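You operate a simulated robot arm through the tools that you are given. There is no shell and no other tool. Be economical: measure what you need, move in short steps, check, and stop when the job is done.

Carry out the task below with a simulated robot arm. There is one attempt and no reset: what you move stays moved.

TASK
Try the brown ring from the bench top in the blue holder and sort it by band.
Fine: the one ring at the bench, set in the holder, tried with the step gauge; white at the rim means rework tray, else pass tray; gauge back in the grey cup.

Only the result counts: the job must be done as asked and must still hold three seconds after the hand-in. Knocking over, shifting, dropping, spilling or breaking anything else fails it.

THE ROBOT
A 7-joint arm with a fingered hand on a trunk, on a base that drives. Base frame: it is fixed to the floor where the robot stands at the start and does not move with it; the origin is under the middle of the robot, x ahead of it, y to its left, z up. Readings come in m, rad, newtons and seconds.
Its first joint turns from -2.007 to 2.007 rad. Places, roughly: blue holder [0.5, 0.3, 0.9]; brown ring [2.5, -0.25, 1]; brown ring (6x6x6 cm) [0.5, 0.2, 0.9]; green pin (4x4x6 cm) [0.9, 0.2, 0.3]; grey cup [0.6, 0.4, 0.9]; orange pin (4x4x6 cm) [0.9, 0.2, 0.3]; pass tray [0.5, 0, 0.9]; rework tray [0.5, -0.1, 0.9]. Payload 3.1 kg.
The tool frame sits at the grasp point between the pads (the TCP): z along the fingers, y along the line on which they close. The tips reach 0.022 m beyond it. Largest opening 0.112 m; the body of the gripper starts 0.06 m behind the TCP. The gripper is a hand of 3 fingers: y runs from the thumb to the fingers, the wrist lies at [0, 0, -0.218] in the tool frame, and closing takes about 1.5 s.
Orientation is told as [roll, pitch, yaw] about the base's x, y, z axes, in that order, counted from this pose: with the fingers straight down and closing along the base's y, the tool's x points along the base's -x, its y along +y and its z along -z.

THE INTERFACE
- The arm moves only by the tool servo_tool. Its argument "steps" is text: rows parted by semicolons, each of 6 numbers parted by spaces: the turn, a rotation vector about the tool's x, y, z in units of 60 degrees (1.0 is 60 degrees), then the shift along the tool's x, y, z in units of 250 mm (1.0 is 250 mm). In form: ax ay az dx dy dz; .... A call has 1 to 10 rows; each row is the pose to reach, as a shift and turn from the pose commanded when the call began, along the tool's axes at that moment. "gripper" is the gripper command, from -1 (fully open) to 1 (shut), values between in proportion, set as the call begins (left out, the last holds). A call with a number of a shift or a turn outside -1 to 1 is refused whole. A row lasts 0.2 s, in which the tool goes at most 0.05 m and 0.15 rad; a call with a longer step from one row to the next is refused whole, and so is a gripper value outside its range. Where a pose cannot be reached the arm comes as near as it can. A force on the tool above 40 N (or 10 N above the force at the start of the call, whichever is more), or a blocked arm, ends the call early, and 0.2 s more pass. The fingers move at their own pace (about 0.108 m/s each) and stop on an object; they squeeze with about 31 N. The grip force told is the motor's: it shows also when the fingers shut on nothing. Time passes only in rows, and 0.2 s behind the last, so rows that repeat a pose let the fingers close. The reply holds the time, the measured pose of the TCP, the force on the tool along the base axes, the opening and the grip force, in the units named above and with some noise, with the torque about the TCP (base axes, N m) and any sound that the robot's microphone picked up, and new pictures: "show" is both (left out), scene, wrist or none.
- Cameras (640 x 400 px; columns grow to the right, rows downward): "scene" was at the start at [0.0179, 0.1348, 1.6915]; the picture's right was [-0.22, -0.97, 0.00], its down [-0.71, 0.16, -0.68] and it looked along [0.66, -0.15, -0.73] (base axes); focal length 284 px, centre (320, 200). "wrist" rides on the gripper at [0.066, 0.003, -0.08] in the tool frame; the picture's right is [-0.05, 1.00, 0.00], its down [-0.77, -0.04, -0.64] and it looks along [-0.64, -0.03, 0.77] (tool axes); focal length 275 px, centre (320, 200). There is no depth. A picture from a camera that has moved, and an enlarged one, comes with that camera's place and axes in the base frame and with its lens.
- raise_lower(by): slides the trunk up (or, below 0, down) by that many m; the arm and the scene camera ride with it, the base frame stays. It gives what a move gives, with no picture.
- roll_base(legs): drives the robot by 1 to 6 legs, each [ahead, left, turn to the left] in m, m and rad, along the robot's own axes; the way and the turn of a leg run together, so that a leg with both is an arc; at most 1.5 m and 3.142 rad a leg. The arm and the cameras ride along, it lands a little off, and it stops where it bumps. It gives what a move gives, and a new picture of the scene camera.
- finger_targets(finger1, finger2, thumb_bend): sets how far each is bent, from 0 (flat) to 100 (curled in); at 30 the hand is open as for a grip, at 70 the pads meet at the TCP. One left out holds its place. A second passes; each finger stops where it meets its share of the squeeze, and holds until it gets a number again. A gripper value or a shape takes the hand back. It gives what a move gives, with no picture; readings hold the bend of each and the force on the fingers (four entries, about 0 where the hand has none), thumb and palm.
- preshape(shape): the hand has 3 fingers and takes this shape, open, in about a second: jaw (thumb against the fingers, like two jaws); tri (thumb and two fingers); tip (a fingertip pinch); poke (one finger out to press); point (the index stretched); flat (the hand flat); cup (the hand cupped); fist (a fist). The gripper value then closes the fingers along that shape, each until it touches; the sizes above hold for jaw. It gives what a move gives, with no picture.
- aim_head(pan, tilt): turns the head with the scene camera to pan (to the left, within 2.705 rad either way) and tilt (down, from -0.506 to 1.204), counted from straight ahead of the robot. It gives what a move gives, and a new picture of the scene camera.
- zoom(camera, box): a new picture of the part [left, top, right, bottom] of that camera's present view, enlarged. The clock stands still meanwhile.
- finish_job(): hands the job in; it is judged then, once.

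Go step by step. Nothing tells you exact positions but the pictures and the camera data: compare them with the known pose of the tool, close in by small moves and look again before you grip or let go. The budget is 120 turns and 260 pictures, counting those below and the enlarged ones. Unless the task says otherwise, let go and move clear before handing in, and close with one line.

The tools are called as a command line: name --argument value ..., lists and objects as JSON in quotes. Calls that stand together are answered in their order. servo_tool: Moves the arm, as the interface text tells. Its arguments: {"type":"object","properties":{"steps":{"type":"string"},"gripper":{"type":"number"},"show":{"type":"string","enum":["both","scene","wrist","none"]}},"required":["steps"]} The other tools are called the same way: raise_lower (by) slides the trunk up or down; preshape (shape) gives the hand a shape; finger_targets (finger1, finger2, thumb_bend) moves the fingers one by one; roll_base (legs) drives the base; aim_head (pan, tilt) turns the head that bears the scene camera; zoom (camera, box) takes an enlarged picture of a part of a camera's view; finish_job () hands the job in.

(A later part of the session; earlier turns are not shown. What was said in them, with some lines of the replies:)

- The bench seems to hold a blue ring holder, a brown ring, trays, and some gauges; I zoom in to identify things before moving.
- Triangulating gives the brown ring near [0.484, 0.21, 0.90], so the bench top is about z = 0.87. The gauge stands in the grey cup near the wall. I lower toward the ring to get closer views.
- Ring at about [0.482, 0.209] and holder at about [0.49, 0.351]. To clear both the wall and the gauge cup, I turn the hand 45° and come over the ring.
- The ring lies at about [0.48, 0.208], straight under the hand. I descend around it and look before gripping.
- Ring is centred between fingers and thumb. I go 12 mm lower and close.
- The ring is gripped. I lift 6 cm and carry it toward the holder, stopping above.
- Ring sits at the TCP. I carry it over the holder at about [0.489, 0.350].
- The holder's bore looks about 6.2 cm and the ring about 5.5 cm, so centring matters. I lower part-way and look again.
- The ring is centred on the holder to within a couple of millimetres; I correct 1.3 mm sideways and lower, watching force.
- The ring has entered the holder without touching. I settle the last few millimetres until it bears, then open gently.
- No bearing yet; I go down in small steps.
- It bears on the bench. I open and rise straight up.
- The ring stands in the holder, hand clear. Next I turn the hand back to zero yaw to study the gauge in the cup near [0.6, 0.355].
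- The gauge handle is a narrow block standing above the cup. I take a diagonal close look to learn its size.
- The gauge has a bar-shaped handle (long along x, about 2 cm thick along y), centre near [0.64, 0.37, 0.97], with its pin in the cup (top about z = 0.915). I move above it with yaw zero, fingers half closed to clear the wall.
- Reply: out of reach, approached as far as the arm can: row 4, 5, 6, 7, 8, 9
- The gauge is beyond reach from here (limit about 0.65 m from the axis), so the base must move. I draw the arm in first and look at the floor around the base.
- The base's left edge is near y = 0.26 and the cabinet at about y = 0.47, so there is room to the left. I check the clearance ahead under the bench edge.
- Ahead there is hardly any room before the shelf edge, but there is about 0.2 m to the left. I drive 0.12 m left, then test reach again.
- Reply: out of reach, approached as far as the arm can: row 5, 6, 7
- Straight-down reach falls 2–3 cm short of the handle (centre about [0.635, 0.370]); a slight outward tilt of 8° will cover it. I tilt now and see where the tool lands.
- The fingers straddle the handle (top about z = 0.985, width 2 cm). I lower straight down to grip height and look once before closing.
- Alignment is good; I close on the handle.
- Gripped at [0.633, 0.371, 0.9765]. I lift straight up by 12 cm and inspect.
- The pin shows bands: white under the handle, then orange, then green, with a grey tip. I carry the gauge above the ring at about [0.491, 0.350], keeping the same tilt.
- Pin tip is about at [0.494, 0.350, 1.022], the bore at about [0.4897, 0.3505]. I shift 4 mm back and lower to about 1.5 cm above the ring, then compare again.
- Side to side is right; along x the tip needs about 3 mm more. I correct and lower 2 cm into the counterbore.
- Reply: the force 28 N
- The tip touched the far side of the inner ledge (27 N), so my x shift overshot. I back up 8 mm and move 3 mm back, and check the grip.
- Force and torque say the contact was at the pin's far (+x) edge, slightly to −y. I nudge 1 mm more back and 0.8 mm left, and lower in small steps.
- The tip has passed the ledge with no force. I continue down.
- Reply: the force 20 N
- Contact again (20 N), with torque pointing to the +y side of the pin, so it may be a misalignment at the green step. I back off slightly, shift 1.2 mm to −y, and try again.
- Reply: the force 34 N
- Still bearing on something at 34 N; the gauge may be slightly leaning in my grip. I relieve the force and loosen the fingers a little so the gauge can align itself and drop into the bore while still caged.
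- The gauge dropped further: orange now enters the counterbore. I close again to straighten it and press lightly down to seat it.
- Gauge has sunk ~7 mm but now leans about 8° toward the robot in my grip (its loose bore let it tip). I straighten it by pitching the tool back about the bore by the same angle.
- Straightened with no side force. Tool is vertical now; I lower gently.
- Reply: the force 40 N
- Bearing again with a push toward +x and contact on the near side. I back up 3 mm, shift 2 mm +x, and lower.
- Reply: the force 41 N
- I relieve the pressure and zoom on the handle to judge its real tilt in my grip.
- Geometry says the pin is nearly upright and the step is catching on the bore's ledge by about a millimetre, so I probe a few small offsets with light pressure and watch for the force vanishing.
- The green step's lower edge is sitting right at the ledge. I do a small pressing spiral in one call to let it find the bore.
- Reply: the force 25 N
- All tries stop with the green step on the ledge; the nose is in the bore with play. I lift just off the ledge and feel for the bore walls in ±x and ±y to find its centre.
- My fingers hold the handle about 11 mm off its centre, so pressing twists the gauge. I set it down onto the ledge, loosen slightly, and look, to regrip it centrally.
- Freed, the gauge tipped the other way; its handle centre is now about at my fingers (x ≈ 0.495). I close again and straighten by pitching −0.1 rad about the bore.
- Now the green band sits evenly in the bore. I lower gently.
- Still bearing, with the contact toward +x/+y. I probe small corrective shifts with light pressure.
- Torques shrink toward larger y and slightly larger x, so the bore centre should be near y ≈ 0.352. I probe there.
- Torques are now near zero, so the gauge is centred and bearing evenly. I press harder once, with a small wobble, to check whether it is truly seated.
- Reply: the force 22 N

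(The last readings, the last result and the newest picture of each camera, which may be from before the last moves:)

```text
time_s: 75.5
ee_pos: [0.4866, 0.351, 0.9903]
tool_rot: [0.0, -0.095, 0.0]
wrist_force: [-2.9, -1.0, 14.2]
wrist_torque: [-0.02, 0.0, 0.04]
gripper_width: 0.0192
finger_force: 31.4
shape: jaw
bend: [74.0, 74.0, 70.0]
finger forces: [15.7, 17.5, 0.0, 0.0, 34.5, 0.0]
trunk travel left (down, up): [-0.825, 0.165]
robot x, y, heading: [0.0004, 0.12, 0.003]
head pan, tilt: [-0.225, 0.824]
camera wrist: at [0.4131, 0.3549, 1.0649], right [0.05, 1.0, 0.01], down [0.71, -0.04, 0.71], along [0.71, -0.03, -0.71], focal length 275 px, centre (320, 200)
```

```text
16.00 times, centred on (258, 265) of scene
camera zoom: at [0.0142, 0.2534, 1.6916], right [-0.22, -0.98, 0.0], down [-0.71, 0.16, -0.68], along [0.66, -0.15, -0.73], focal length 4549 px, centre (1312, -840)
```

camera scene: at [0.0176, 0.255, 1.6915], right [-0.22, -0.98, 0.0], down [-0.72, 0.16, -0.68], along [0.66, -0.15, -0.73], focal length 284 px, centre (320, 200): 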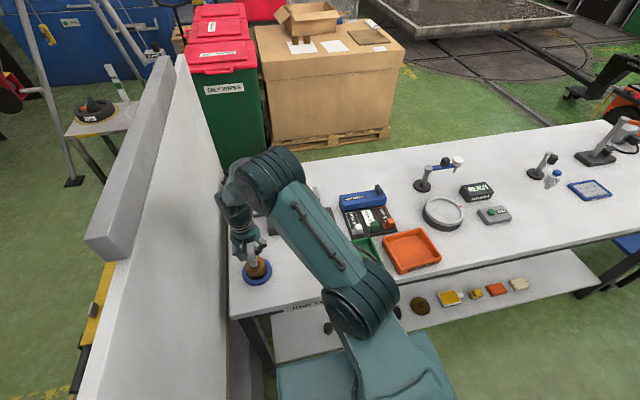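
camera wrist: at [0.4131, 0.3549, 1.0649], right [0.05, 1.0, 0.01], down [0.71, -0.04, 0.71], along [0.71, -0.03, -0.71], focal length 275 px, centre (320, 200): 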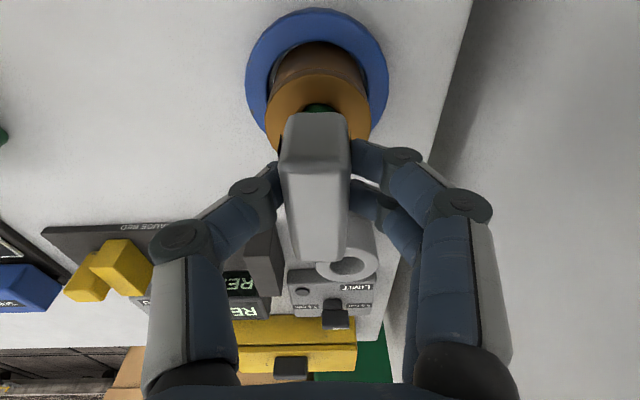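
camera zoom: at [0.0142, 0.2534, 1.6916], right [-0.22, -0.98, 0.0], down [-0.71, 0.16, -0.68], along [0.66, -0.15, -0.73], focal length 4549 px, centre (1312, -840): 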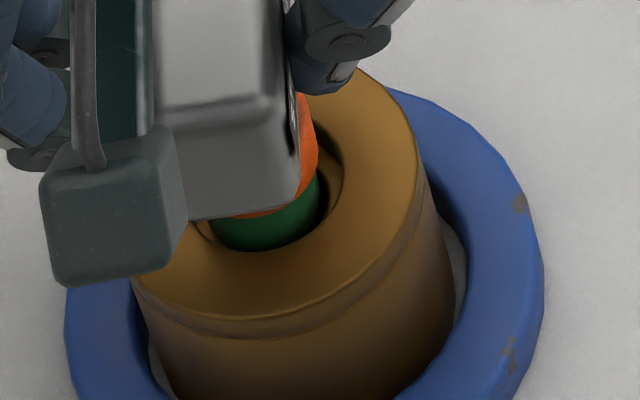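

The readings are ambiguous between a true seat at green and a catch on the ledge, so I lift the gauge out for a careful high-zoom look at pin steps and bore.

servo_tool --steps "0 0 0 -0.004 0 -0.04; 0 0 0 -0.008 0 -0.08; 0 0 0 -0.012 0 -0.13; 0 0 0 -0.019 0 -0.2; 0 0 0 -0.019 0 -0.2" --show "none"

zoom --camera "scene" --box '[242, 230, 272, 260]'

zoom --camera "scene" --box '[246, 250, 270, 280]'

zoom --camera "wrist" --box '[260, 30, 380, 110]'

```text
time_s: 76.7
ee_pos: [0.4898, 0.3521, 1.0398]
tool_rot: [0.0, -0.093, -0.001]
wrist_force: [-0.1, -0.9, -1.5]
wrist_torque: [-0.01, 0.0, 0.0]
gripper_width: 0.0189
finger_force: 30.7
shape: jaw
bend: [73.0, 73.0, 70.0]
finger forces: [14.9, 15.0, 0.0, 0.0, 29.8, 0.0]
trunk travel left (down, up): [-0.825, 0.165]
robot x, y, heading: [-0.0026, 0.1203, 0.007]
head pan, tilt: [-0.225, 0.824]
```

```text
13.33 times, centred on (257, 245) of scene
camera zoom: at [0.0181, 0.2554, 1.6914], right [-0.22, -0.98, 0.0], down [-0.72, 0.16, -0.68], along [0.66, -0.15, -0.73], focal length 3791 px, centre (1160, -400)
```

zoom: 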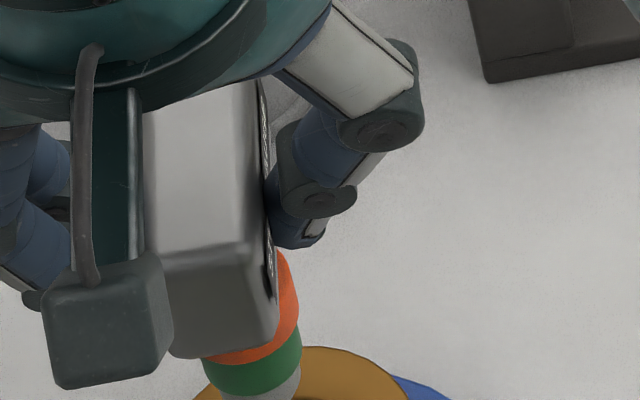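

```text
13.33 times, centred on (258, 265) of scene
camera zoom: at [0.0181, 0.2554, 1.6914], right [-0.22, -0.98, 0.0], down [-0.72, 0.16, -0.68], along [0.66, -0.15, -0.73], focal length 3791 px, centre (1147, -667)
```

zoom: 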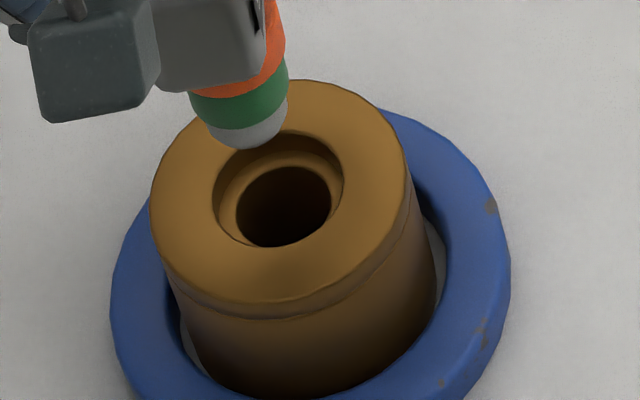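

```text
5.00 times, centred on (320, 70) of wrist
camera zoom: at [0.4158, 0.3556, 1.1142], right [0.05, 1.0, 0.0], down [0.71, -0.04, 0.7], along [0.7, -0.03, -0.71], focal length 1376 px, centre (320, 850)
```

zoom: 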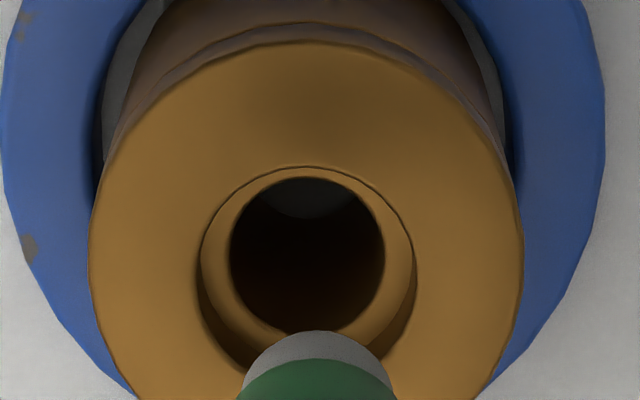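

The high zoom shows a tapered plug: green is about as wide as the bore (21.5–22 mm) and the nose smaller, so it always seats at the same depth with green/orange at the rim – never white. The ring passes. Next I take the gauge back above the cup (hole about [0.639, 0.370], top z ≈ 0.923).

servo_tool --steps "0 0 0 -0.0075 0 -0.08; 0 -0.01 0 -0.12 0.014 -0.07; 0 -0.02 0 -0.25 0.03 -0.058; 0 -0.03 0 -0.38 0.046 -0.045; 0 -0.04 0 -0.5 0.06 -0.033; 0 -0.045 0 -0.596 0.072 -0.024; 0 -0.045 0 -0.596 0.072 -0.024"

zoom --camera "scene" --box '[225, 200, 275, 250]'

zoom --camera "wrist" --box '[240, 20, 400, 130]'

```text
time_s: 78.3
ee_pos: [0.6365, 0.3695, 1.0596]
tool_rot: [0.002, -0.138, 0.0]
wrist_force: [-0.1, 0.2, -2.3]
wrist_torque: [-0.02, 0.0, 0.02]
gripper_width: 0.0187
finger_force: 31.2
shape: jaw
bend: [73.0, 73.0, 70.0]
finger forces: [14.6, 14.6, 0.1, 0.0, 29.2, 0.0]
trunk travel left (down, up): [-0.825, 0.165]
robot x, y, heading: [-0.0003, 0.123, 0.004]
head pan, tilt: [-0.225, 0.824]
camera scene: at [0.0173, 0.2546, 1.6915], right [-0.22, -0.98, 0.0], down [-0.72, 0.16, -0.68], along [0.66, -0.15, -0.73], focal length 284 px, centre (320, 200)
camera wrist: at [0.5596, 0.3724, 1.1306], right [0.05, 1.0, 0.01], down [0.68, -0.04, 0.74], along [0.74, -0.03, -0.68], focal length 275 px, centre (320, 200)
```

scene: 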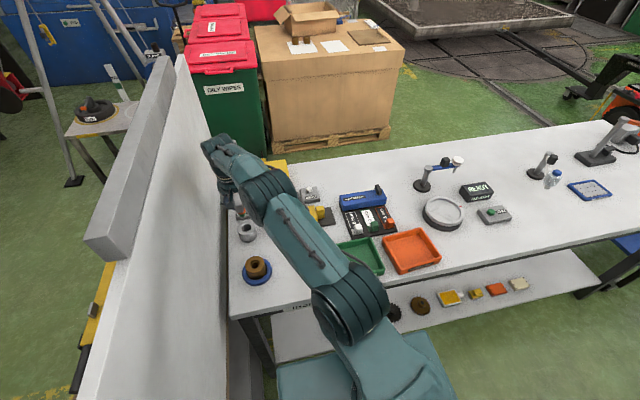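
wrist: 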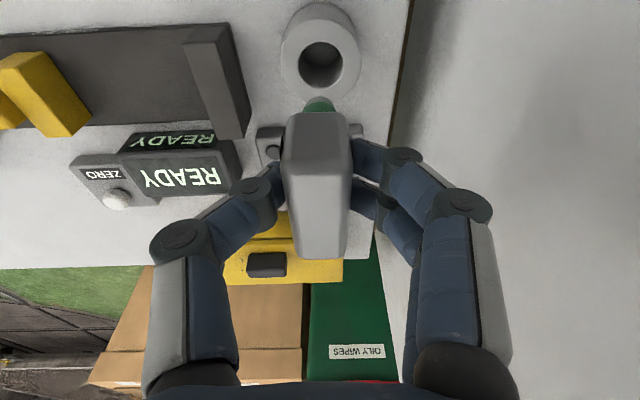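

```text
8.00 times, centred on (250, 225) of scene
camera zoom: at [0.0173, 0.2546, 1.6915], right [-0.22, -0.98, 0.0], down [-0.72, 0.16, -0.68], along [0.66, -0.15, -0.73], focal length 2275 px, centre (880, 0)
```

zoom: 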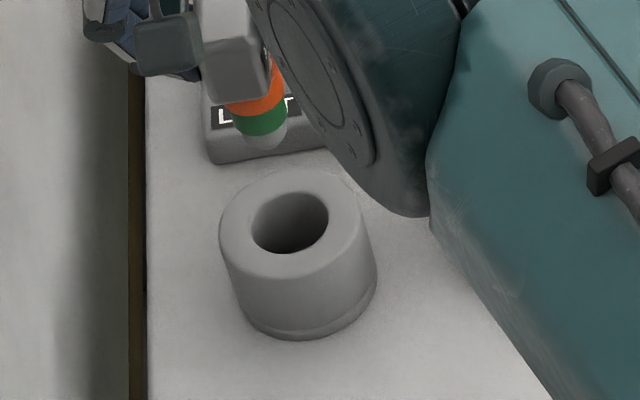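

```text
3.64 times, centred on (320, 75) of wrist
camera zoom: at [0.5596, 0.3724, 1.1306], right [0.05, 1.0, 0.01], down [0.68, -0.04, 0.74], along [0.74, -0.03, -0.68], focal length 1001 px, centre (320, 654)
```

zoom: 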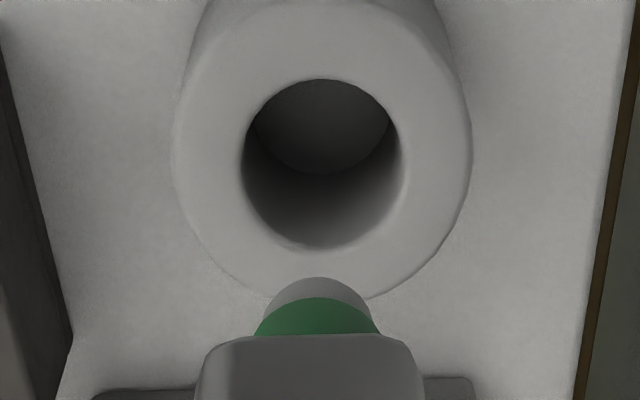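

Tip is over the hole within about 3 mm. I correct slightly and lower straight into the cup.

servo_tool --steps "0 0 0 -0.008 0.003 0.001; 0 0 0 0.0025 0.003 0.076; 0 0 0 0.013 0.003 0.15; 0 0 0 0.023 0.003 0.22; 0 0 0 0.033 0.003 0.29; 0 0 0 0.033 0.003 0.29"

zoom --camera "scene" --box '[225, 200, 275, 250]'

```text
time_s: 79.7
ee_pos: [0.6394, 0.3708, 0.9856]
tool_rot: [0.001, -0.141, -0.002]
wrist_force: [1.0, -0.8, -1.5]
wrist_torque: [0.01, 0.0, -0.03]
gripper_width: 0.0189
finger_force: 31.0
shape: jaw
bend: [73.0, 73.0, 70.0]
finger forces: [14.6, 14.6, 0.1, 0.0, 29.2, 0.0]
trunk travel left (down, up): [-0.825, 0.165]
robot x, y, heading: [0.0019, 0.12, 0.003]
head pan, tilt: [-0.225, 0.824]
camera scene: at [0.0176, 0.2549, 1.6915], right [-0.22, -0.98, 0.0], down [-0.72, 0.16, -0.68], along [0.66, -0.15, -0.73], focal length 284 px, centre (320, 200)
camera wrist: at [0.5615, 0.375, 1.0566], right [0.05, 1.0, 0.01], down [0.67, -0.04, 0.74], along [0.74, -0.03, -0.68], focal length 275 px, centre (320, 200)
```

scene: 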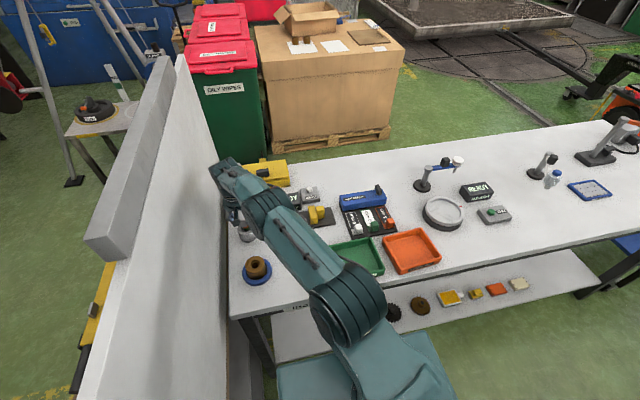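
wrist: 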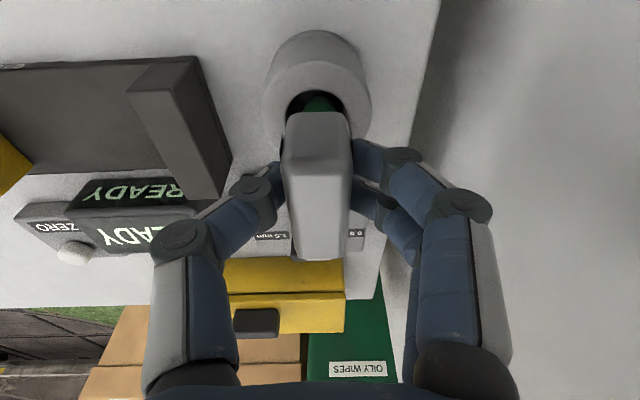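

```text
8.00 times, centred on (250, 225) of scene
camera zoom: at [0.0176, 0.2549, 1.6915], right [-0.22, -0.98, 0.0], down [-0.72, 0.16, -0.68], along [0.66, -0.15, -0.73], focal length 2275 px, centre (880, 0)
```

zoom: 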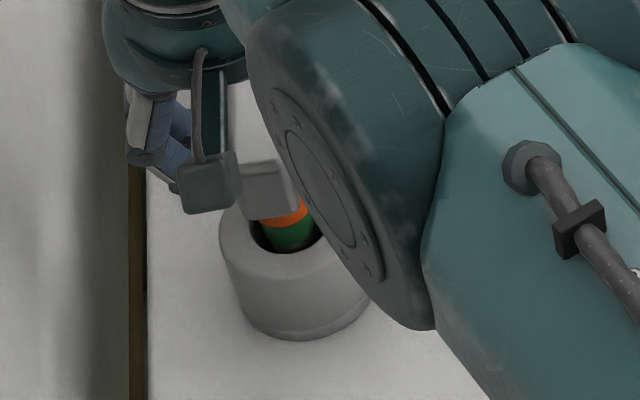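

Pin is in the hole. I lower in small steps until it bears on the cup's floor.

servo_tool --steps "0 0 0 0.0018 0 0.013; 0 0 0 0.0036 0 0.026; 0 0 0 0.0036 0 0.026" --show "none"

servo_tool --steps "0 0 0 0.0018 0 0.013; 0 0 0 0.0018 0 0.013" --show "none"

```text
time_s: 80.5
ee_pos: [0.6386, 0.3711, 0.9784]
tool_rot: [0.0, -0.141, 0.0]
wrist_force: [-1.1, -0.6, -1.2]
wrist_torque: [0.0, -0.03, -0.03]
gripper_width: 0.0188
finger_force: 31.3
shape: jaw
bend: [73.0, 73.0, 70.0]
finger forces: [14.6, 14.6, 0.1, 0.1, 29.2, 0.1]
trunk travel left (down, up): [-0.825, 0.165]
robot x, y, heading: [-0.0005, 0.1202, 0.005]
head pan, tilt: [-0.225, 0.824]
```

```text
time_s: 81.1
ee_pos: [0.6376, 0.3712, 0.9752]
tool_rot: [0.0, -0.138, 0.0]
wrist_force: [-0.3, 0.5, -2.5]
wrist_torque: [0.03, 0.03, 0.02]
gripper_width: 0.0186
finger_force: 31.0
shape: jaw
bend: [73.0, 73.0, 70.0]
finger forces: [14.5, 14.6, 0.0, 0.1, 29.2, 0.0]
trunk travel left (down, up): [-0.825, 0.165]
robot x, y, heading: [-0.0032, 0.12, 0.001]
head pan, tilt: [-0.225, 0.824]
```

servo_tool --steps "0 0 0 0.0018 0 0.013; 0 0 0 0.0018 0 0.013" --show "none"

servo_tool --steps "0 0 0 0.0018 0 0.013; 0 0 0 0.0018 0 0.013" --show "none"

servo_tool --steps "0 0 0 0.0014 0 0.01; 0 0 0 0.0014 0 0.01" --show "both"

```text
time_s: 81.7
ee_pos: [0.639, 0.3699, 0.9731]
tool_rot: [0.0, -0.138, 0.0]
wrist_force: [-0.8, 0.4, -1.6]
wrist_torque: [0.0, -0.02, 0.0]
gripper_width: 0.0189
finger_force: 31.0
shape: jaw
bend: [73.0, 73.0, 70.0]
finger forces: [14.6, 14.6, 0.0, 0.1, 29.2, 0.0]
trunk travel left (down, up): [-0.825, 0.165]
robot x, y, heading: [0.0009, 0.1158, 0.001]
head pan, tilt: [-0.225, 0.824]
```

```text
time_s: 82.3
ee_pos: [0.6386, 0.371, 0.9692]
tool_rot: [0.0, -0.139, 0.001]
wrist_force: [-0.8, -0.8, -0.5]
wrist_torque: [0.04, 0.03, 0.01]
gripper_width: 0.019
finger_force: 31.2
shape: jaw
bend: [73.0, 73.0, 70.0]
finger forces: [14.6, 14.7, 0.0, 0.1, 29.1, 0.0]
trunk travel left (down, up): [-0.825, 0.165]
robot x, y, heading: [-0.0017, 0.118, 0.001]
head pan, tilt: [-0.225, 0.824]
```

```text
time_s: 82.9
ee_pos: [0.6379, 0.3695, 0.969]
tool_rot: [-0.001, -0.141, 0.0]
wrist_force: [-1.1, 1.3, 6.0]
wrist_torque: [0.01, 0.02, 0.01]
gripper_width: 0.0192
finger_force: 31.2
shape: jaw
bend: [73.0, 73.0, 70.0]
finger forces: [15.3, 15.2, 0.1, 0.0, 29.7, 0.0]
trunk travel left (down, up): [-0.825, 0.165]
robot x, y, heading: [0.0012, 0.1214, 0.002]
head pan, tilt: [-0.225, 0.824]
camera scene: at [0.0159, 0.2546, 1.6916], right [-0.22, -0.98, 0.0], down [-0.71, 0.16, -0.68], along [0.66, -0.15, -0.73], focal length 284 px, centre (320, 200)
camera wrist: at [0.5612, 0.3742, 1.0399], right [0.05, 1.0, 0.01], down [0.67, -0.04, 0.74], along [0.74, -0.03, -0.67], focal length 275 px, centre (320, 200)
```

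scene: 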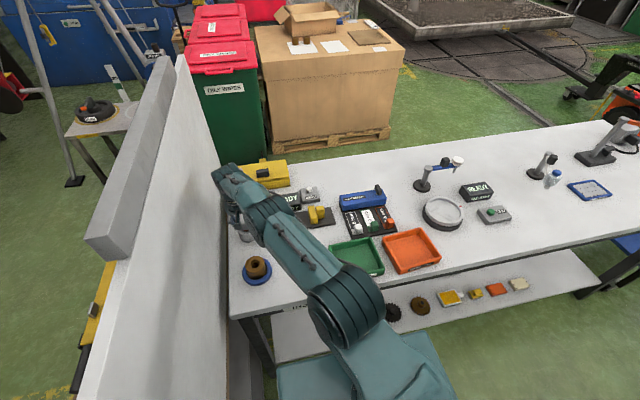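
wrist: 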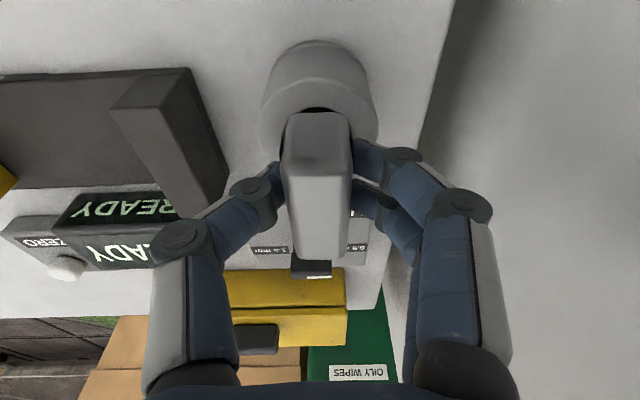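

It bears on the floor of the cup. I open and rise straight out.

servo_tool --steps "0 0 0 0 0 0; 0 0 0 0 0 0; 0 0 0 0 0 0; 0 0 0 0 0 0" --gripper 0 --show "wrist"

servo_tool --steps "0 0 0 -0.007 0 -0.05; 0 0 0 -0.02 0 -0.15; 0 0 0 -0.034 0 -0.25; 0 0 0 -0.054 0 -0.4; 0 0 0 -0.075 0 -0.55; 0 0 0 -0.075 0 -0.55" --show "wrist"

zoom --camera "scene" --box '[225, 190, 285, 250]'

```text
time_s: 83.9
ee_pos: [0.638, 0.3703, 0.9687]
tool_rot: [0.0, -0.141, 0.0]
wrist_force: [-0.1, 0.0, 1.1]
wrist_torque: [0.03, 0.0, 0.0]
gripper_width: 0.0555
finger_force: 0.1
shape: jaw
bend: [73.0, 73.0, 70.0]
finger forces: [0.0, 0.1, 0.0, 0.1, 0.1, 0.1]
trunk travel left (down, up): [-0.825, 0.165]
robot x, y, heading: [0.004, 0.1186, -0.003]
head pan, tilt: [-0.225, 0.824]
camera wrist: at [0.5621, 0.3742, 1.0386], right [0.05, 1.0, 0.01], down [0.67, -0.04, 0.74], along [0.74, -0.03, -0.68], focal length 275 px, centre (320, 200)
```

wrist: 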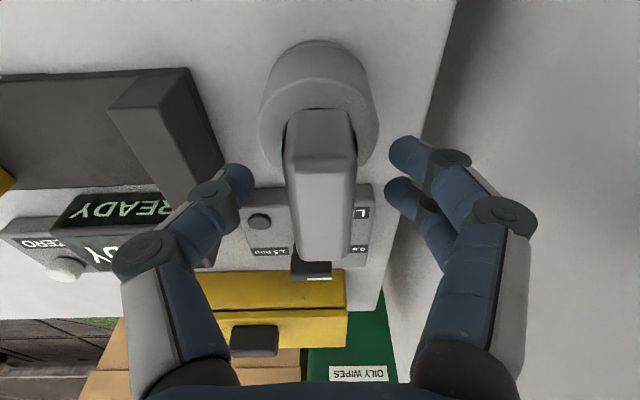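

```text
time_s: 85.3
ee_pos: [0.6371, 0.3703, 1.1069]
tool_rot: [0.002, -0.139, -0.003]
wrist_force: [0.4, 0.0, 0.0]
wrist_torque: [-0.01, 0.0, 0.02]
gripper_width: 0.0553
finger_force: 0.0
shape: jaw
bend: [73.0, 73.0, 70.0]
finger forces: [0.1, 0.1, 0.0, 0.0, 0.0, 0.0]
trunk travel left (down, up): [-0.825, 0.165]
robot x, y, heading: [0.0003, 0.1195, 0.006]
head pan, tilt: [-0.225, 0.824]
camera wrist: at [0.5605, 0.3739, 1.1771], right [0.05, 1.0, 0.01], down [0.68, -0.04, 0.74], along [0.74, -0.03, -0.68], focal length 275 px, centre (320, 200)
```

wrist: 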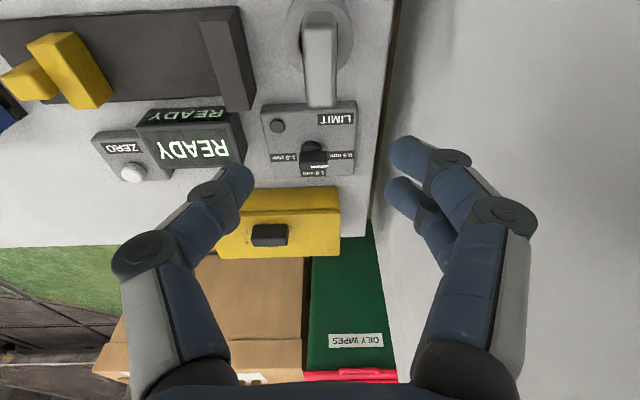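

```text
6.67 times, centred on (255, 220) of scene
camera zoom: at [0.018, 0.2549, 1.6915], right [-0.22, -0.98, 0.0], down [-0.72, 0.16, -0.68], along [0.66, -0.15, -0.73], focal length 1896 px, centre (753, 67)
```

zoom: 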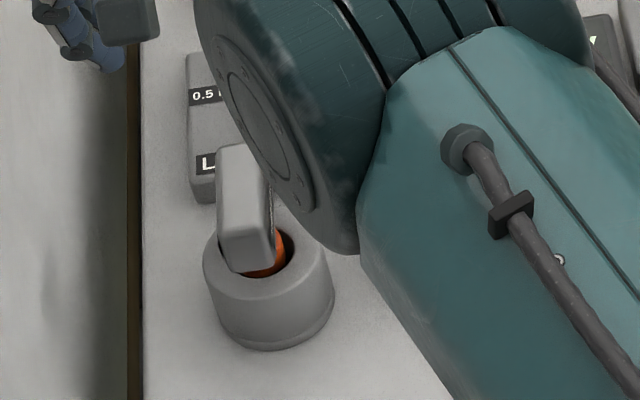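

The gauge is back in the cup. I return above the ring and level the tool, then turn to the 45° grasp used before.

servo_tool --steps "0 0.03 0 0.12 -0.016 -0.016; 0 0.06 0 0.24 -0.032 -0.033; 0 0.09 0 0.36 -0.048 -0.05; 0 0.12 0 0.48 -0.064 -0.066; 0 0.134 0 0.586 -0.08 -0.08; 0 0.134 0 0.586 -0.08 -0.08" --gripper -0.6 --show "none"

servo_tool --steps "0 0 -0.125 0 0 0; 0 0 -0.25 0 0 0; 0 0 -0.375 0 0 0; 0 0 -0.5 0 0 0.05; 0 0 -0.625 0 0 0.1; 0 0 -0.75 0 0 0.15; 0 0 -0.75 0 0 0.15"

```text
time_s: 86.7
ee_pos: [0.4902, 0.3507, 1.1036]
tool_rot: [0.002, -0.001, -0.002]
wrist_force: [-0.2, -0.3, -0.6]
wrist_torque: [-0.06, 0.0, -0.02]
gripper_width: 0.0892
finger_force: 0.2
shape: jaw
bend: [59.0, 59.0, 55.0]
finger forces: [0.1, 0.1, 0.0, 0.1, 0.0, 0.0]
trunk travel left (down, up): [-0.825, 0.165]
robot x, y, heading: [0.0001, 0.1194, -0.0]
head pan, tilt: [-0.225, 0.824]
```

```text
time_s: 88.3
ee_pos: [0.4885, 0.3502, 1.0678]
tool_rot: [0.0, -0.001, 0.785]
wrist_force: [0.0, 0.8, 0.1]
wrist_torque: [0.02, -0.01, 0.03]
gripper_width: 0.0895
finger_force: 0.1
shape: jaw
bend: [59.0, 59.0, 55.0]
finger forces: [0.0, 0.0, 0.0, 0.0, 0.0, 0.1]
trunk travel left (down, up): [-0.825, 0.165]
robot x, y, heading: [-0.0002, 0.121, 0.004]
head pan, tilt: [-0.225, 0.824]
camera scene: at [0.0173, 0.2549, 1.6915], right [-0.22, -0.98, 0.0], down [-0.72, 0.16, -0.68], along [0.66, -0.15, -0.73], focal length 284 px, centre (320, 200)
camera wrist: at [0.4396, 0.3069, 1.1491], right [-0.67, 0.74, 0.0], down [0.57, 0.52, 0.64], along [0.47, 0.43, -0.77], focal length 275 px, centre (320, 200)
```

scene: 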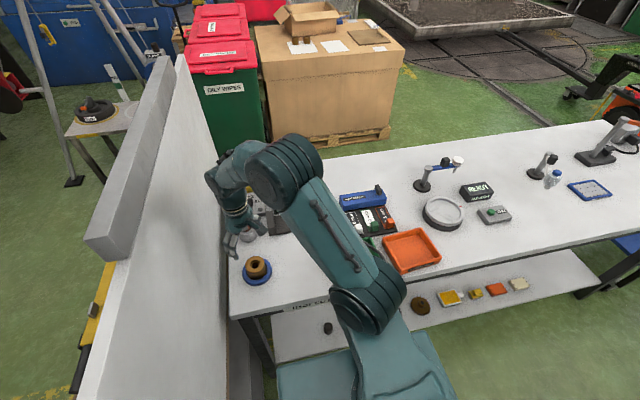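
wrist: 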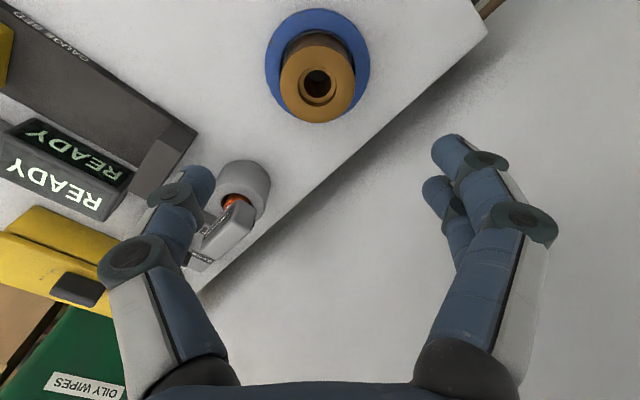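

Ring is centred under the hand. I descend around it as before and grip.

servo_tool --steps "0 0 0 0 0 0.13; 0 0 0 0 0 0.26; 0 0 0 0 0 0.39; 0 0 0 0 0 0.5; 0 0 0 0 0 0.58; 0 0 0 0 0 0.58"

```text
time_s: 89.7
ee_pos: [0.4896, 0.3519, 0.9223]
tool_rot: [0.0, -0.001, 0.783]
wrist_force: [0.2, -0.3, 0.2]
wrist_torque: [0.0, -0.02, -0.01]
gripper_width: 0.0894
finger_force: 0.1
shape: jaw
bend: [59.0, 59.0, 55.0]
finger forces: [0.0, 0.1, 0.1, 0.0, 0.0, 0.1]
trunk travel left (down, up): [-0.825, 0.165]
robot x, y, heading: [-0.0018, 0.1176, 0.001]
head pan, tilt: [-0.225, 0.824]
camera scene: at [0.0173, 0.2547, 1.6915], right [-0.22, -0.98, 0.0], down [-0.72, 0.16, -0.68], along [0.66, -0.15, -0.73], focal length 284 px, centre (320, 200)
camera wrist: at [0.4402, 0.3079, 1.0036], right [-0.67, 0.74, 0.0], down [0.57, 0.52, 0.64], along [0.47, 0.43, -0.77], focal length 275 px, centre (320, 200)
```

scene: 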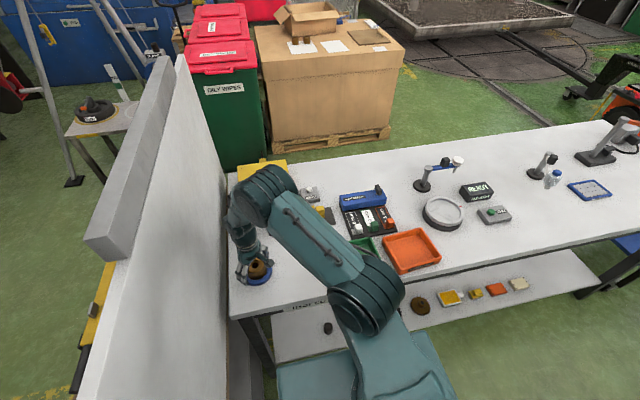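
wrist: 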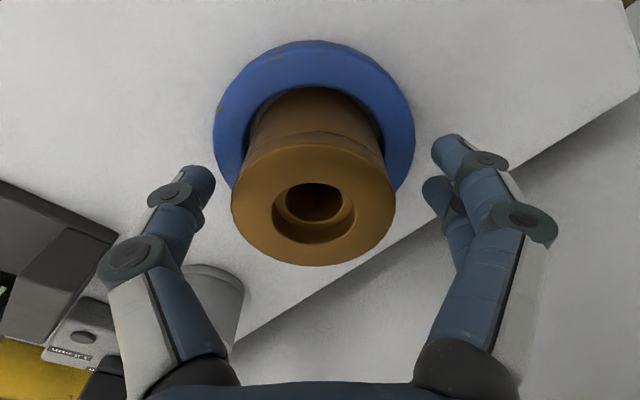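

servo_tool --steps "0 0 0 0 -0.007 0; 0 0 0 0 -0.007 0" --show "none"

servo_tool --steps "0 0 0 0 0 0; 0 0 0 0 0 0; 0 0 0 0 0 0; 0 0 0 0 0 0; 0 0 0 0 0 0; 0 0 0 0 0 0" --gripper 1 --show "none"

servo_tool --steps "0 0 0 0 0 -0.04; 0 0 0 0 0 -0.08; 0 0 0 0 0 -0.16; 0 0 0 0 0 -0.28; 0 0 0 0 0 -0.4; 0 0 0 0 0 -0.4"

```text
time_s: 90.3
ee_pos: [0.4899, 0.3504, 0.9233]
tool_rot: [0.001, 0.001, 0.784]
wrist_force: [0.0, -0.7, -0.2]
wrist_torque: [-0.04, 0.0, -0.01]
gripper_width: 0.0894
finger_force: 0.0
shape: jaw
bend: [59.0, 59.0, 55.0]
finger forces: [0.0, 0.1, 0.1, 0.0, 0.1, 0.0]
trunk travel left (down, up): [-0.825, 0.165]
robot x, y, heading: [0.0018, 0.1198, 0.004]
head pan, tilt: [-0.225, 0.824]
```

```text
time_s: 91.7
ee_pos: [0.4901, 0.3509, 0.924]
tool_rot: [0.0, 0.0, 0.785]
wrist_force: [0.6, -0.3, 0.0]
wrist_torque: [0.01, 0.02, 0.01]
gripper_width: 0.0495
finger_force: 30.8
shape: jaw
bend: [73.0, 73.0, 70.0]
finger forces: [14.3, 14.3, 0.0, 0.0, 28.1, 0.0]
trunk travel left (down, up): [-0.825, 0.165]
robot x, y, heading: [0.0011, 0.1201, 0.004]
head pan, tilt: [-0.225, 0.824]
```

```text
time_s: 93.1
ee_pos: [0.488, 0.3491, 1.0221]
tool_rot: [0.0, 0.001, 0.785]
wrist_force: [-0.2, 0.4, -5.1]
wrist_torque: [-0.01, -0.02, 0.0]
gripper_width: 0.0494
finger_force: 31.2
shape: jaw
bend: [73.0, 73.0, 70.0]
finger forces: [14.2, 14.4, 0.1, 0.1, 28.2, 0.0]
trunk travel left (down, up): [-0.825, 0.165]
robot x, y, heading: [0.0033, 0.1177, 0.006]
head pan, tilt: [-0.225, 0.824]
camera scene: at [0.0188, 0.2555, 1.6914], right [-0.22, -0.98, 0.0], down [-0.72, 0.16, -0.68], along [0.66, -0.15, -0.73], focal length 284 px, centre (320, 200)
camera wrist: at [0.4411, 0.3057, 1.1033], right [-0.67, 0.74, 0.0], down [0.57, 0.52, 0.63], along [0.47, 0.43, -0.77], focal length 275 px, centre (320, 200)
```

scene: 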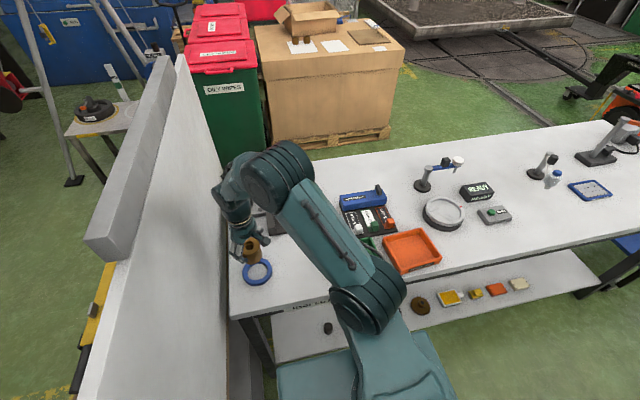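
wrist: 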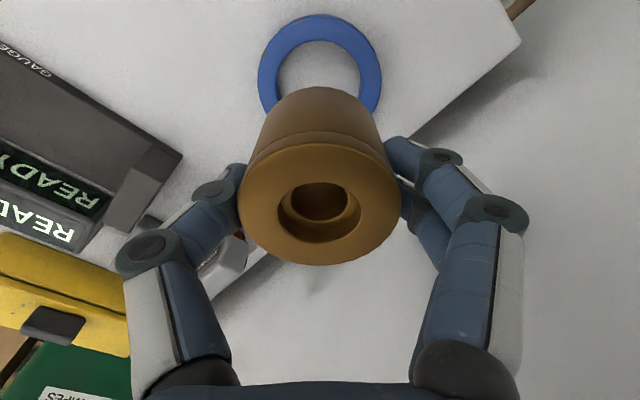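

The ring is held and the holder stayed put. I carry the ring to above the green pass tray, near [0.463, 0.03].

servo_tool --steps "0 0 0 0.12 -0.104 0; 0 0 0 0.24 -0.208 0; 0 0 0 0.36 -0.312 0; 0 0 0 0.48 -0.416 0; 0 0 0 0.6 -0.52 0; 0 0 0 0.72 -0.624 0; 0 0 0 0.84 -0.728 0; 0 0 0 0.96 -0.82 0; 0 0 0 0.973 -0.832 0; 0 0 0 0.973 -0.832 0"

zoom --camera "scene" --box '[300, 210, 460, 310]'

```text
time_s: 95.3
ee_pos: [0.4661, 0.0305, 1.0235]
tool_rot: [-0.001, -0.001, 0.786]
wrist_force: [0.3, 0.1, -4.7]
wrist_torque: [0.03, 0.03, -0.04]
gripper_width: 0.0491
finger_force: 31.7
shape: jaw
bend: [73.0, 73.0, 70.0]
finger forces: [14.3, 14.6, 0.1, 0.1, 28.4, 0.0]
trunk travel left (down, up): [-0.825, 0.165]
robot x, y, heading: [-0.0001, 0.1177, 0.002]
head pan, tilt: [-0.225, 0.824]
camera scene: at [0.0181, 0.2542, 1.6915], right [-0.22, -0.98, 0.0], down [-0.72, 0.16, -0.68], along [0.66, -0.15, -0.73], focal length 284 px, centre (320, 200)
camera wrist: at [0.4181, -0.0144, 1.1049], right [-0.67, 0.74, 0.0], down [0.57, 0.52, 0.64], along [0.47, 0.43, -0.77], focal length 275 px, centre (320, 200)
```

scene: 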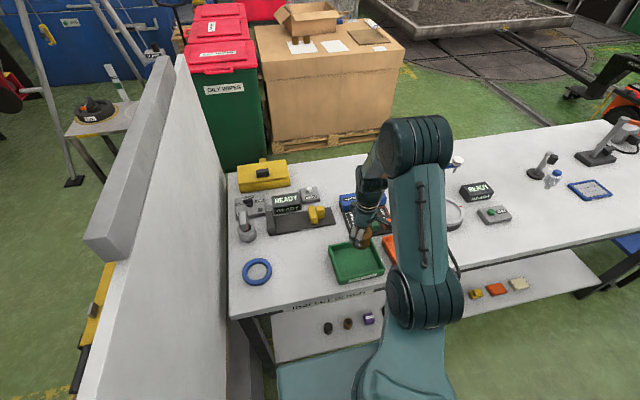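
wrist: 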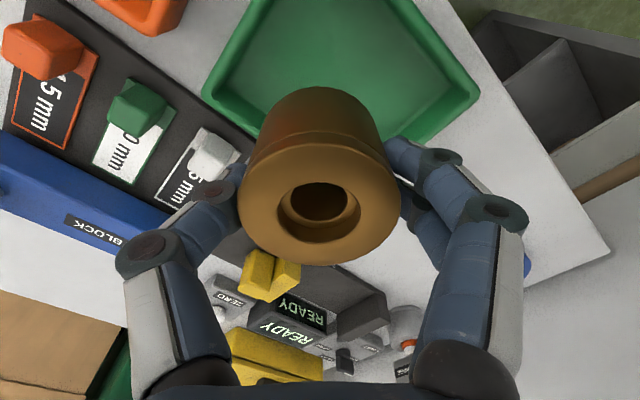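

```text
4.00 times, centred on (380, 260) of scene
camera zoom: at [0.0181, 0.2542, 1.6915], right [-0.22, -0.98, 0.0], down [-0.72, 0.16, -0.68], along [0.66, -0.15, -0.73], focal length 1137 px, centre (80, -40)
```

zoom: 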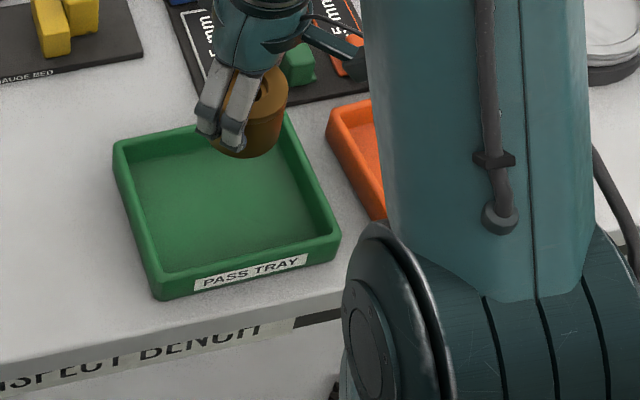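

Tray floor centre is about [0.453, 0.032]. I shift to it and lower most of the way.

servo_tool --steps "0 0 0 0.035 0.044 0; 0 0 0 0.035 0.044 0.1; 0 0 0 0.035 0.044 0.2; 0 0 0 0.035 0.044 0.29; 0 0 0 0.035 0.044 0.33; 0 0 0 0.035 0.044 0.33"

zoom --camera "scene" --box '[300, 210, 460, 310]'

```text
time_s: 96.7
ee_pos: [0.4514, 0.0302, 0.9392]
tool_rot: [0.0, -0.002, 0.785]
wrist_force: [-0.5, -0.4, -4.8]
wrist_torque: [-0.02, 0.03, -0.01]
gripper_width: 0.0493
finger_force: 31.4
shape: jaw
bend: [73.0, 73.0, 70.0]
finger forces: [14.2, 14.5, 0.1, 0.0, 28.3, 0.0]
trunk travel left (down, up): [-0.825, 0.165]
robot x, y, heading: [-0.0009, 0.1161, -0.001]
head pan, tilt: [-0.225, 0.824]
camera scene: at [0.0179, 0.2546, 1.6915], right [-0.22, -0.98, 0.0], down [-0.72, 0.16, -0.68], along [0.66, -0.15, -0.73], focal length 284 px, centre (320, 200)
camera wrist: at [0.4034, -0.0134, 1.0216], right [-0.67, 0.74, 0.0], down [0.57, 0.52, 0.64], along [0.47, 0.43, -0.77], focal length 275 px, centre (320, 200)
```

scene: 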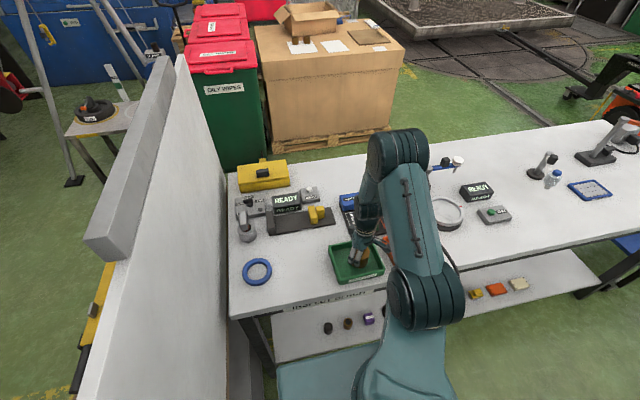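
wrist: 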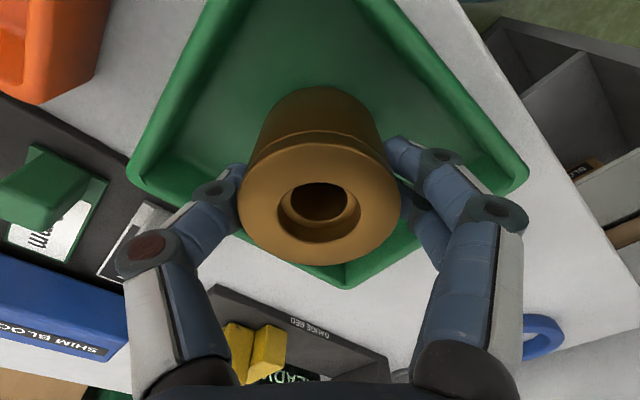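

```text
4.00 times, centred on (380, 260) of scene
camera zoom: at [0.0179, 0.2546, 1.6915], right [-0.22, -0.98, 0.0], down [-0.72, 0.16, -0.68], along [0.66, -0.15, -0.73], focal length 1137 px, centre (80, -40)
```

zoom: 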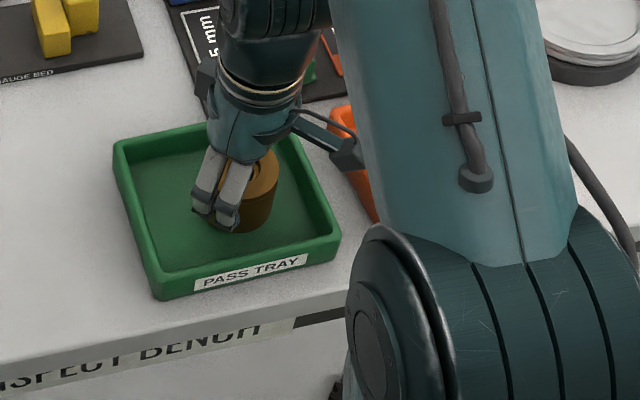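

The ring is well inside the tray. I set it down in small steps.

servo_tool --steps "0 0 0 0 0 0.01; 0 0 0 0 0 0.02; 0 0 0 0 0 0.02" --show "none"

servo_tool --steps "0 0 0 0 0 0.01; 0 0 0 0 0 0.01" --show "none"

servo_tool --steps "0 0 0 0 0 0.01; 0 0 0 0 0 0.01" --show "none"

```text
time_s: 97.5
ee_pos: [0.4528, 0.0319, 0.9348]
tool_rot: [-0.002, 0.002, 0.786]
wrist_force: [-0.4, -0.5, -4.9]
wrist_torque: [0.0, 0.0, -0.01]
gripper_width: 0.0495
finger_force: 30.7
shape: jaw
bend: [73.0, 73.0, 70.0]
finger forces: [14.2, 14.6, 0.1, 0.0, 28.2, 0.0]
trunk travel left (down, up): [-0.825, 0.165]
robot x, y, heading: [0.0023, 0.1208, -0.002]
head pan, tilt: [-0.225, 0.824]
```

```text
time_s: 98.1
ee_pos: [0.4522, 0.0314, 0.9329]
tool_rot: [-0.001, -0.001, 0.784]
wrist_force: [-0.6, 0.4, -4.8]
wrist_torque: [0.01, 0.01, -0.01]
gripper_width: 0.0493
finger_force: 31.0
shape: jaw
bend: [73.0, 73.0, 70.0]
finger forces: [14.3, 14.6, 0.0, 0.1, 28.3, 0.1]
trunk travel left (down, up): [-0.825, 0.165]
robot x, y, heading: [0.0, 0.1181, -0.0]
head pan, tilt: [-0.225, 0.824]
```

```text
time_s: 98.7
ee_pos: [0.4512, 0.0311, 0.9299]
tool_rot: [0.001, 0.0, 0.785]
wrist_force: [0.1, -0.5, -5.1]
wrist_torque: [0.02, -0.02, 0.01]
gripper_width: 0.0494
finger_force: 30.8
shape: jaw
bend: [73.0, 73.0, 70.0]
finger forces: [14.2, 14.6, 0.0, 0.0, 28.3, 0.0]
trunk travel left (down, up): [-0.825, 0.165]
robot x, y, heading: [0.002, 0.1191, -0.001]
head pan, tilt: [-0.225, 0.824]
```

servo_tool --steps "0 0 0 0 0 0.008; 0 0 0 0 0 0.008" --show "none"

servo_tool --steps "0 0 0 0 0 0.006; 0 0 0 0 0 0.006" --show "none"

```text
time_s: 99.3
ee_pos: [0.4527, 0.0317, 0.9289]
tool_rot: [0.0, 0.001, 0.786]
wrist_force: [-0.7, 0.1, -1.7]
wrist_torque: [-0.01, 0.02, 0.01]
gripper_width: 0.0495
finger_force: 31.0
shape: jaw
bend: [73.0, 73.0, 70.0]
finger forces: [14.2, 14.5, 0.0, 0.0, 28.5, 0.1]
trunk travel left (down, up): [-0.825, 0.165]
robot x, y, heading: [-0.0047, 0.1194, 0.005]
head pan, tilt: [-0.225, 0.824]
```

```text
time_s: 99.9
ee_pos: [0.4508, 0.0325, 0.9275]
tool_rot: [-0.002, -0.002, 0.784]
wrist_force: [2.5, 0.2, 10.9]
wrist_torque: [-0.02, -0.03, -0.02]
gripper_width: 0.0493
finger_force: 30.5
shape: jaw
bend: [73.0, 73.0, 70.0]
finger forces: [14.8, 15.2, 0.1, 0.1, 31.7, 0.0]
trunk travel left (down, up): [-0.825, 0.165]
robot x, y, heading: [-0.0002, 0.1194, 0.004]
head pan, tilt: [-0.225, 0.824]
```

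It rests on the tray floor. I open moderately and rise.

servo_tool --steps "0 0 0 0 0 -0.004; 0 0 0 0 0 -0.004; 0 0 0 0 0 -0.004; 0 0 0 0 0 -0.004; 0 0 0 0 0 -0.004" --gripper -0.5 --show "wrist"

servo_tool --steps "0 0 0 0 0 -0.1; 0 0 0 0 0 -0.2; 0 0 0 0 0 -0.35; 0 0 0 0 0 -0.5; 0 0 0 0 0 -0.65; 0 0 0 0 0 -0.8; 0 0 0 0 0 -0.8"

zoom --camera "scene" --box '[220, 180, 420, 300]'

```text
time_s: 101.1
ee_pos: [0.4519, 0.0314, 0.928]
tool_rot: [0.0, 0.0, 0.784]
wrist_force: [0.1, -0.9, 1.1]
wrist_torque: [0.0, -0.02, -0.03]
gripper_width: 0.0839
finger_force: 0.1
shape: jaw
bend: [64.0, 64.0, 60.0]
finger forces: [0.1, 0.0, 0.0, 0.1, 0.0, 0.0]
trunk travel left (down, up): [-0.825, 0.165]
robot x, y, heading: [-0.0008, 0.1202, -0.001]
head pan, tilt: [-0.225, 0.824]
camera wrist: at [0.4028, -0.0122, 1.0086], right [-0.67, 0.74, 0.0], down [0.57, 0.52, 0.64], along [0.47, 0.43, -0.77], focal length 275 px, centre (320, 200)
```

wrist: 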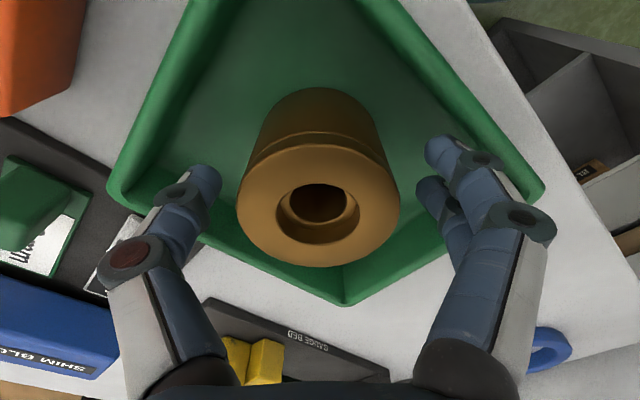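

```text
time_s: 102.7
ee_pos: [0.4548, 0.0312, 1.1284]
tool_rot: [0.0, 0.0, 0.785]
wrist_force: [0.4, 0.3, 0.4]
wrist_torque: [0.0, 0.02, 0.01]
gripper_width: 0.0835
finger_force: 0.1
shape: jaw
bend: [64.0, 64.0, 60.0]
finger forces: [0.0, 0.1, 0.1, 0.1, 0.1, 0.0]
trunk travel left (down, up): [-0.825, 0.165]
robot x, y, heading: [-0.0011, 0.1224, 0.002]
head pan, tilt: [-0.225, 0.824]
camera scene: at [0.0182, 0.2547, 1.6915], right [-0.22, -0.98, 0.0], down [-0.72, 0.16, -0.68], along [0.66, -0.15, -0.73], focal length 284 px, centre (320, 200)
camera wrist: at [0.4049, -0.0135, 1.209], right [-0.67, 0.74, 0.0], down [0.57, 0.52, 0.64], along [0.47, 0.43, -0.77], focal length 275 px, centre (320, 200)
```

scene: 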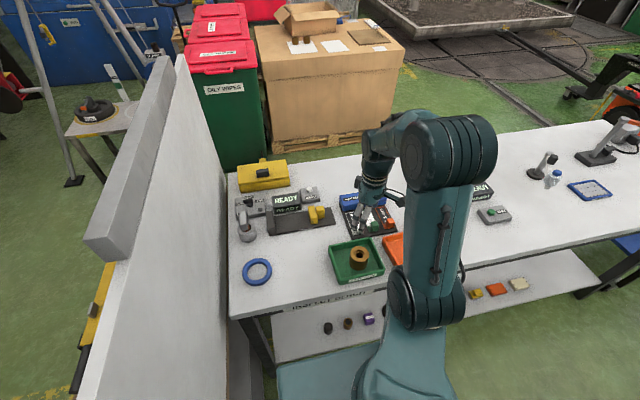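
wrist: 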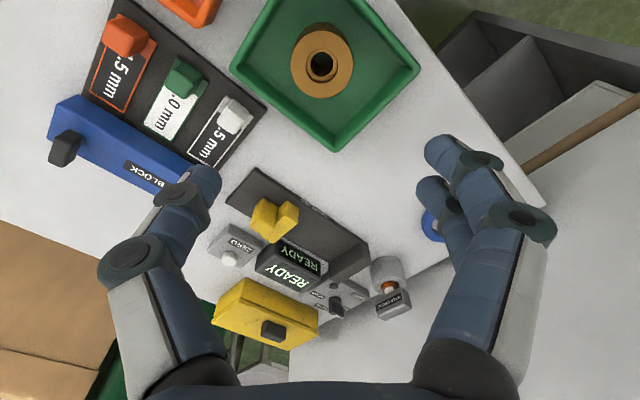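

```text
3.20 times, centred on (320, 240) of scene
camera zoom: at [0.0182, 0.2547, 1.6915], right [-0.22, -0.98, 0.0], down [-0.72, 0.16, -0.68], along [0.66, -0.15, -0.73], focal length 910 px, centre (320, 72)
```

zoom: 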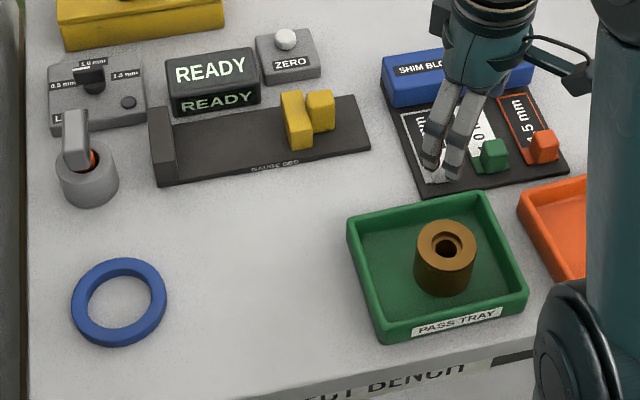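

The ring stands in the pass tray, the gauge is back in the grey cup, the holder is in place and the hand is clear, so I hand in.

finish_job

```text
The job is handed in.
```

I tried the brown ring in the blue holder with the step gauge and put it in the pass tray: the rim showed green, with orange just above it, and no white. The gauge is back in the grey cup. It stopped at about the same depth on every try, so I took that as fully seated, but I couldn't see the contact inside the bore.
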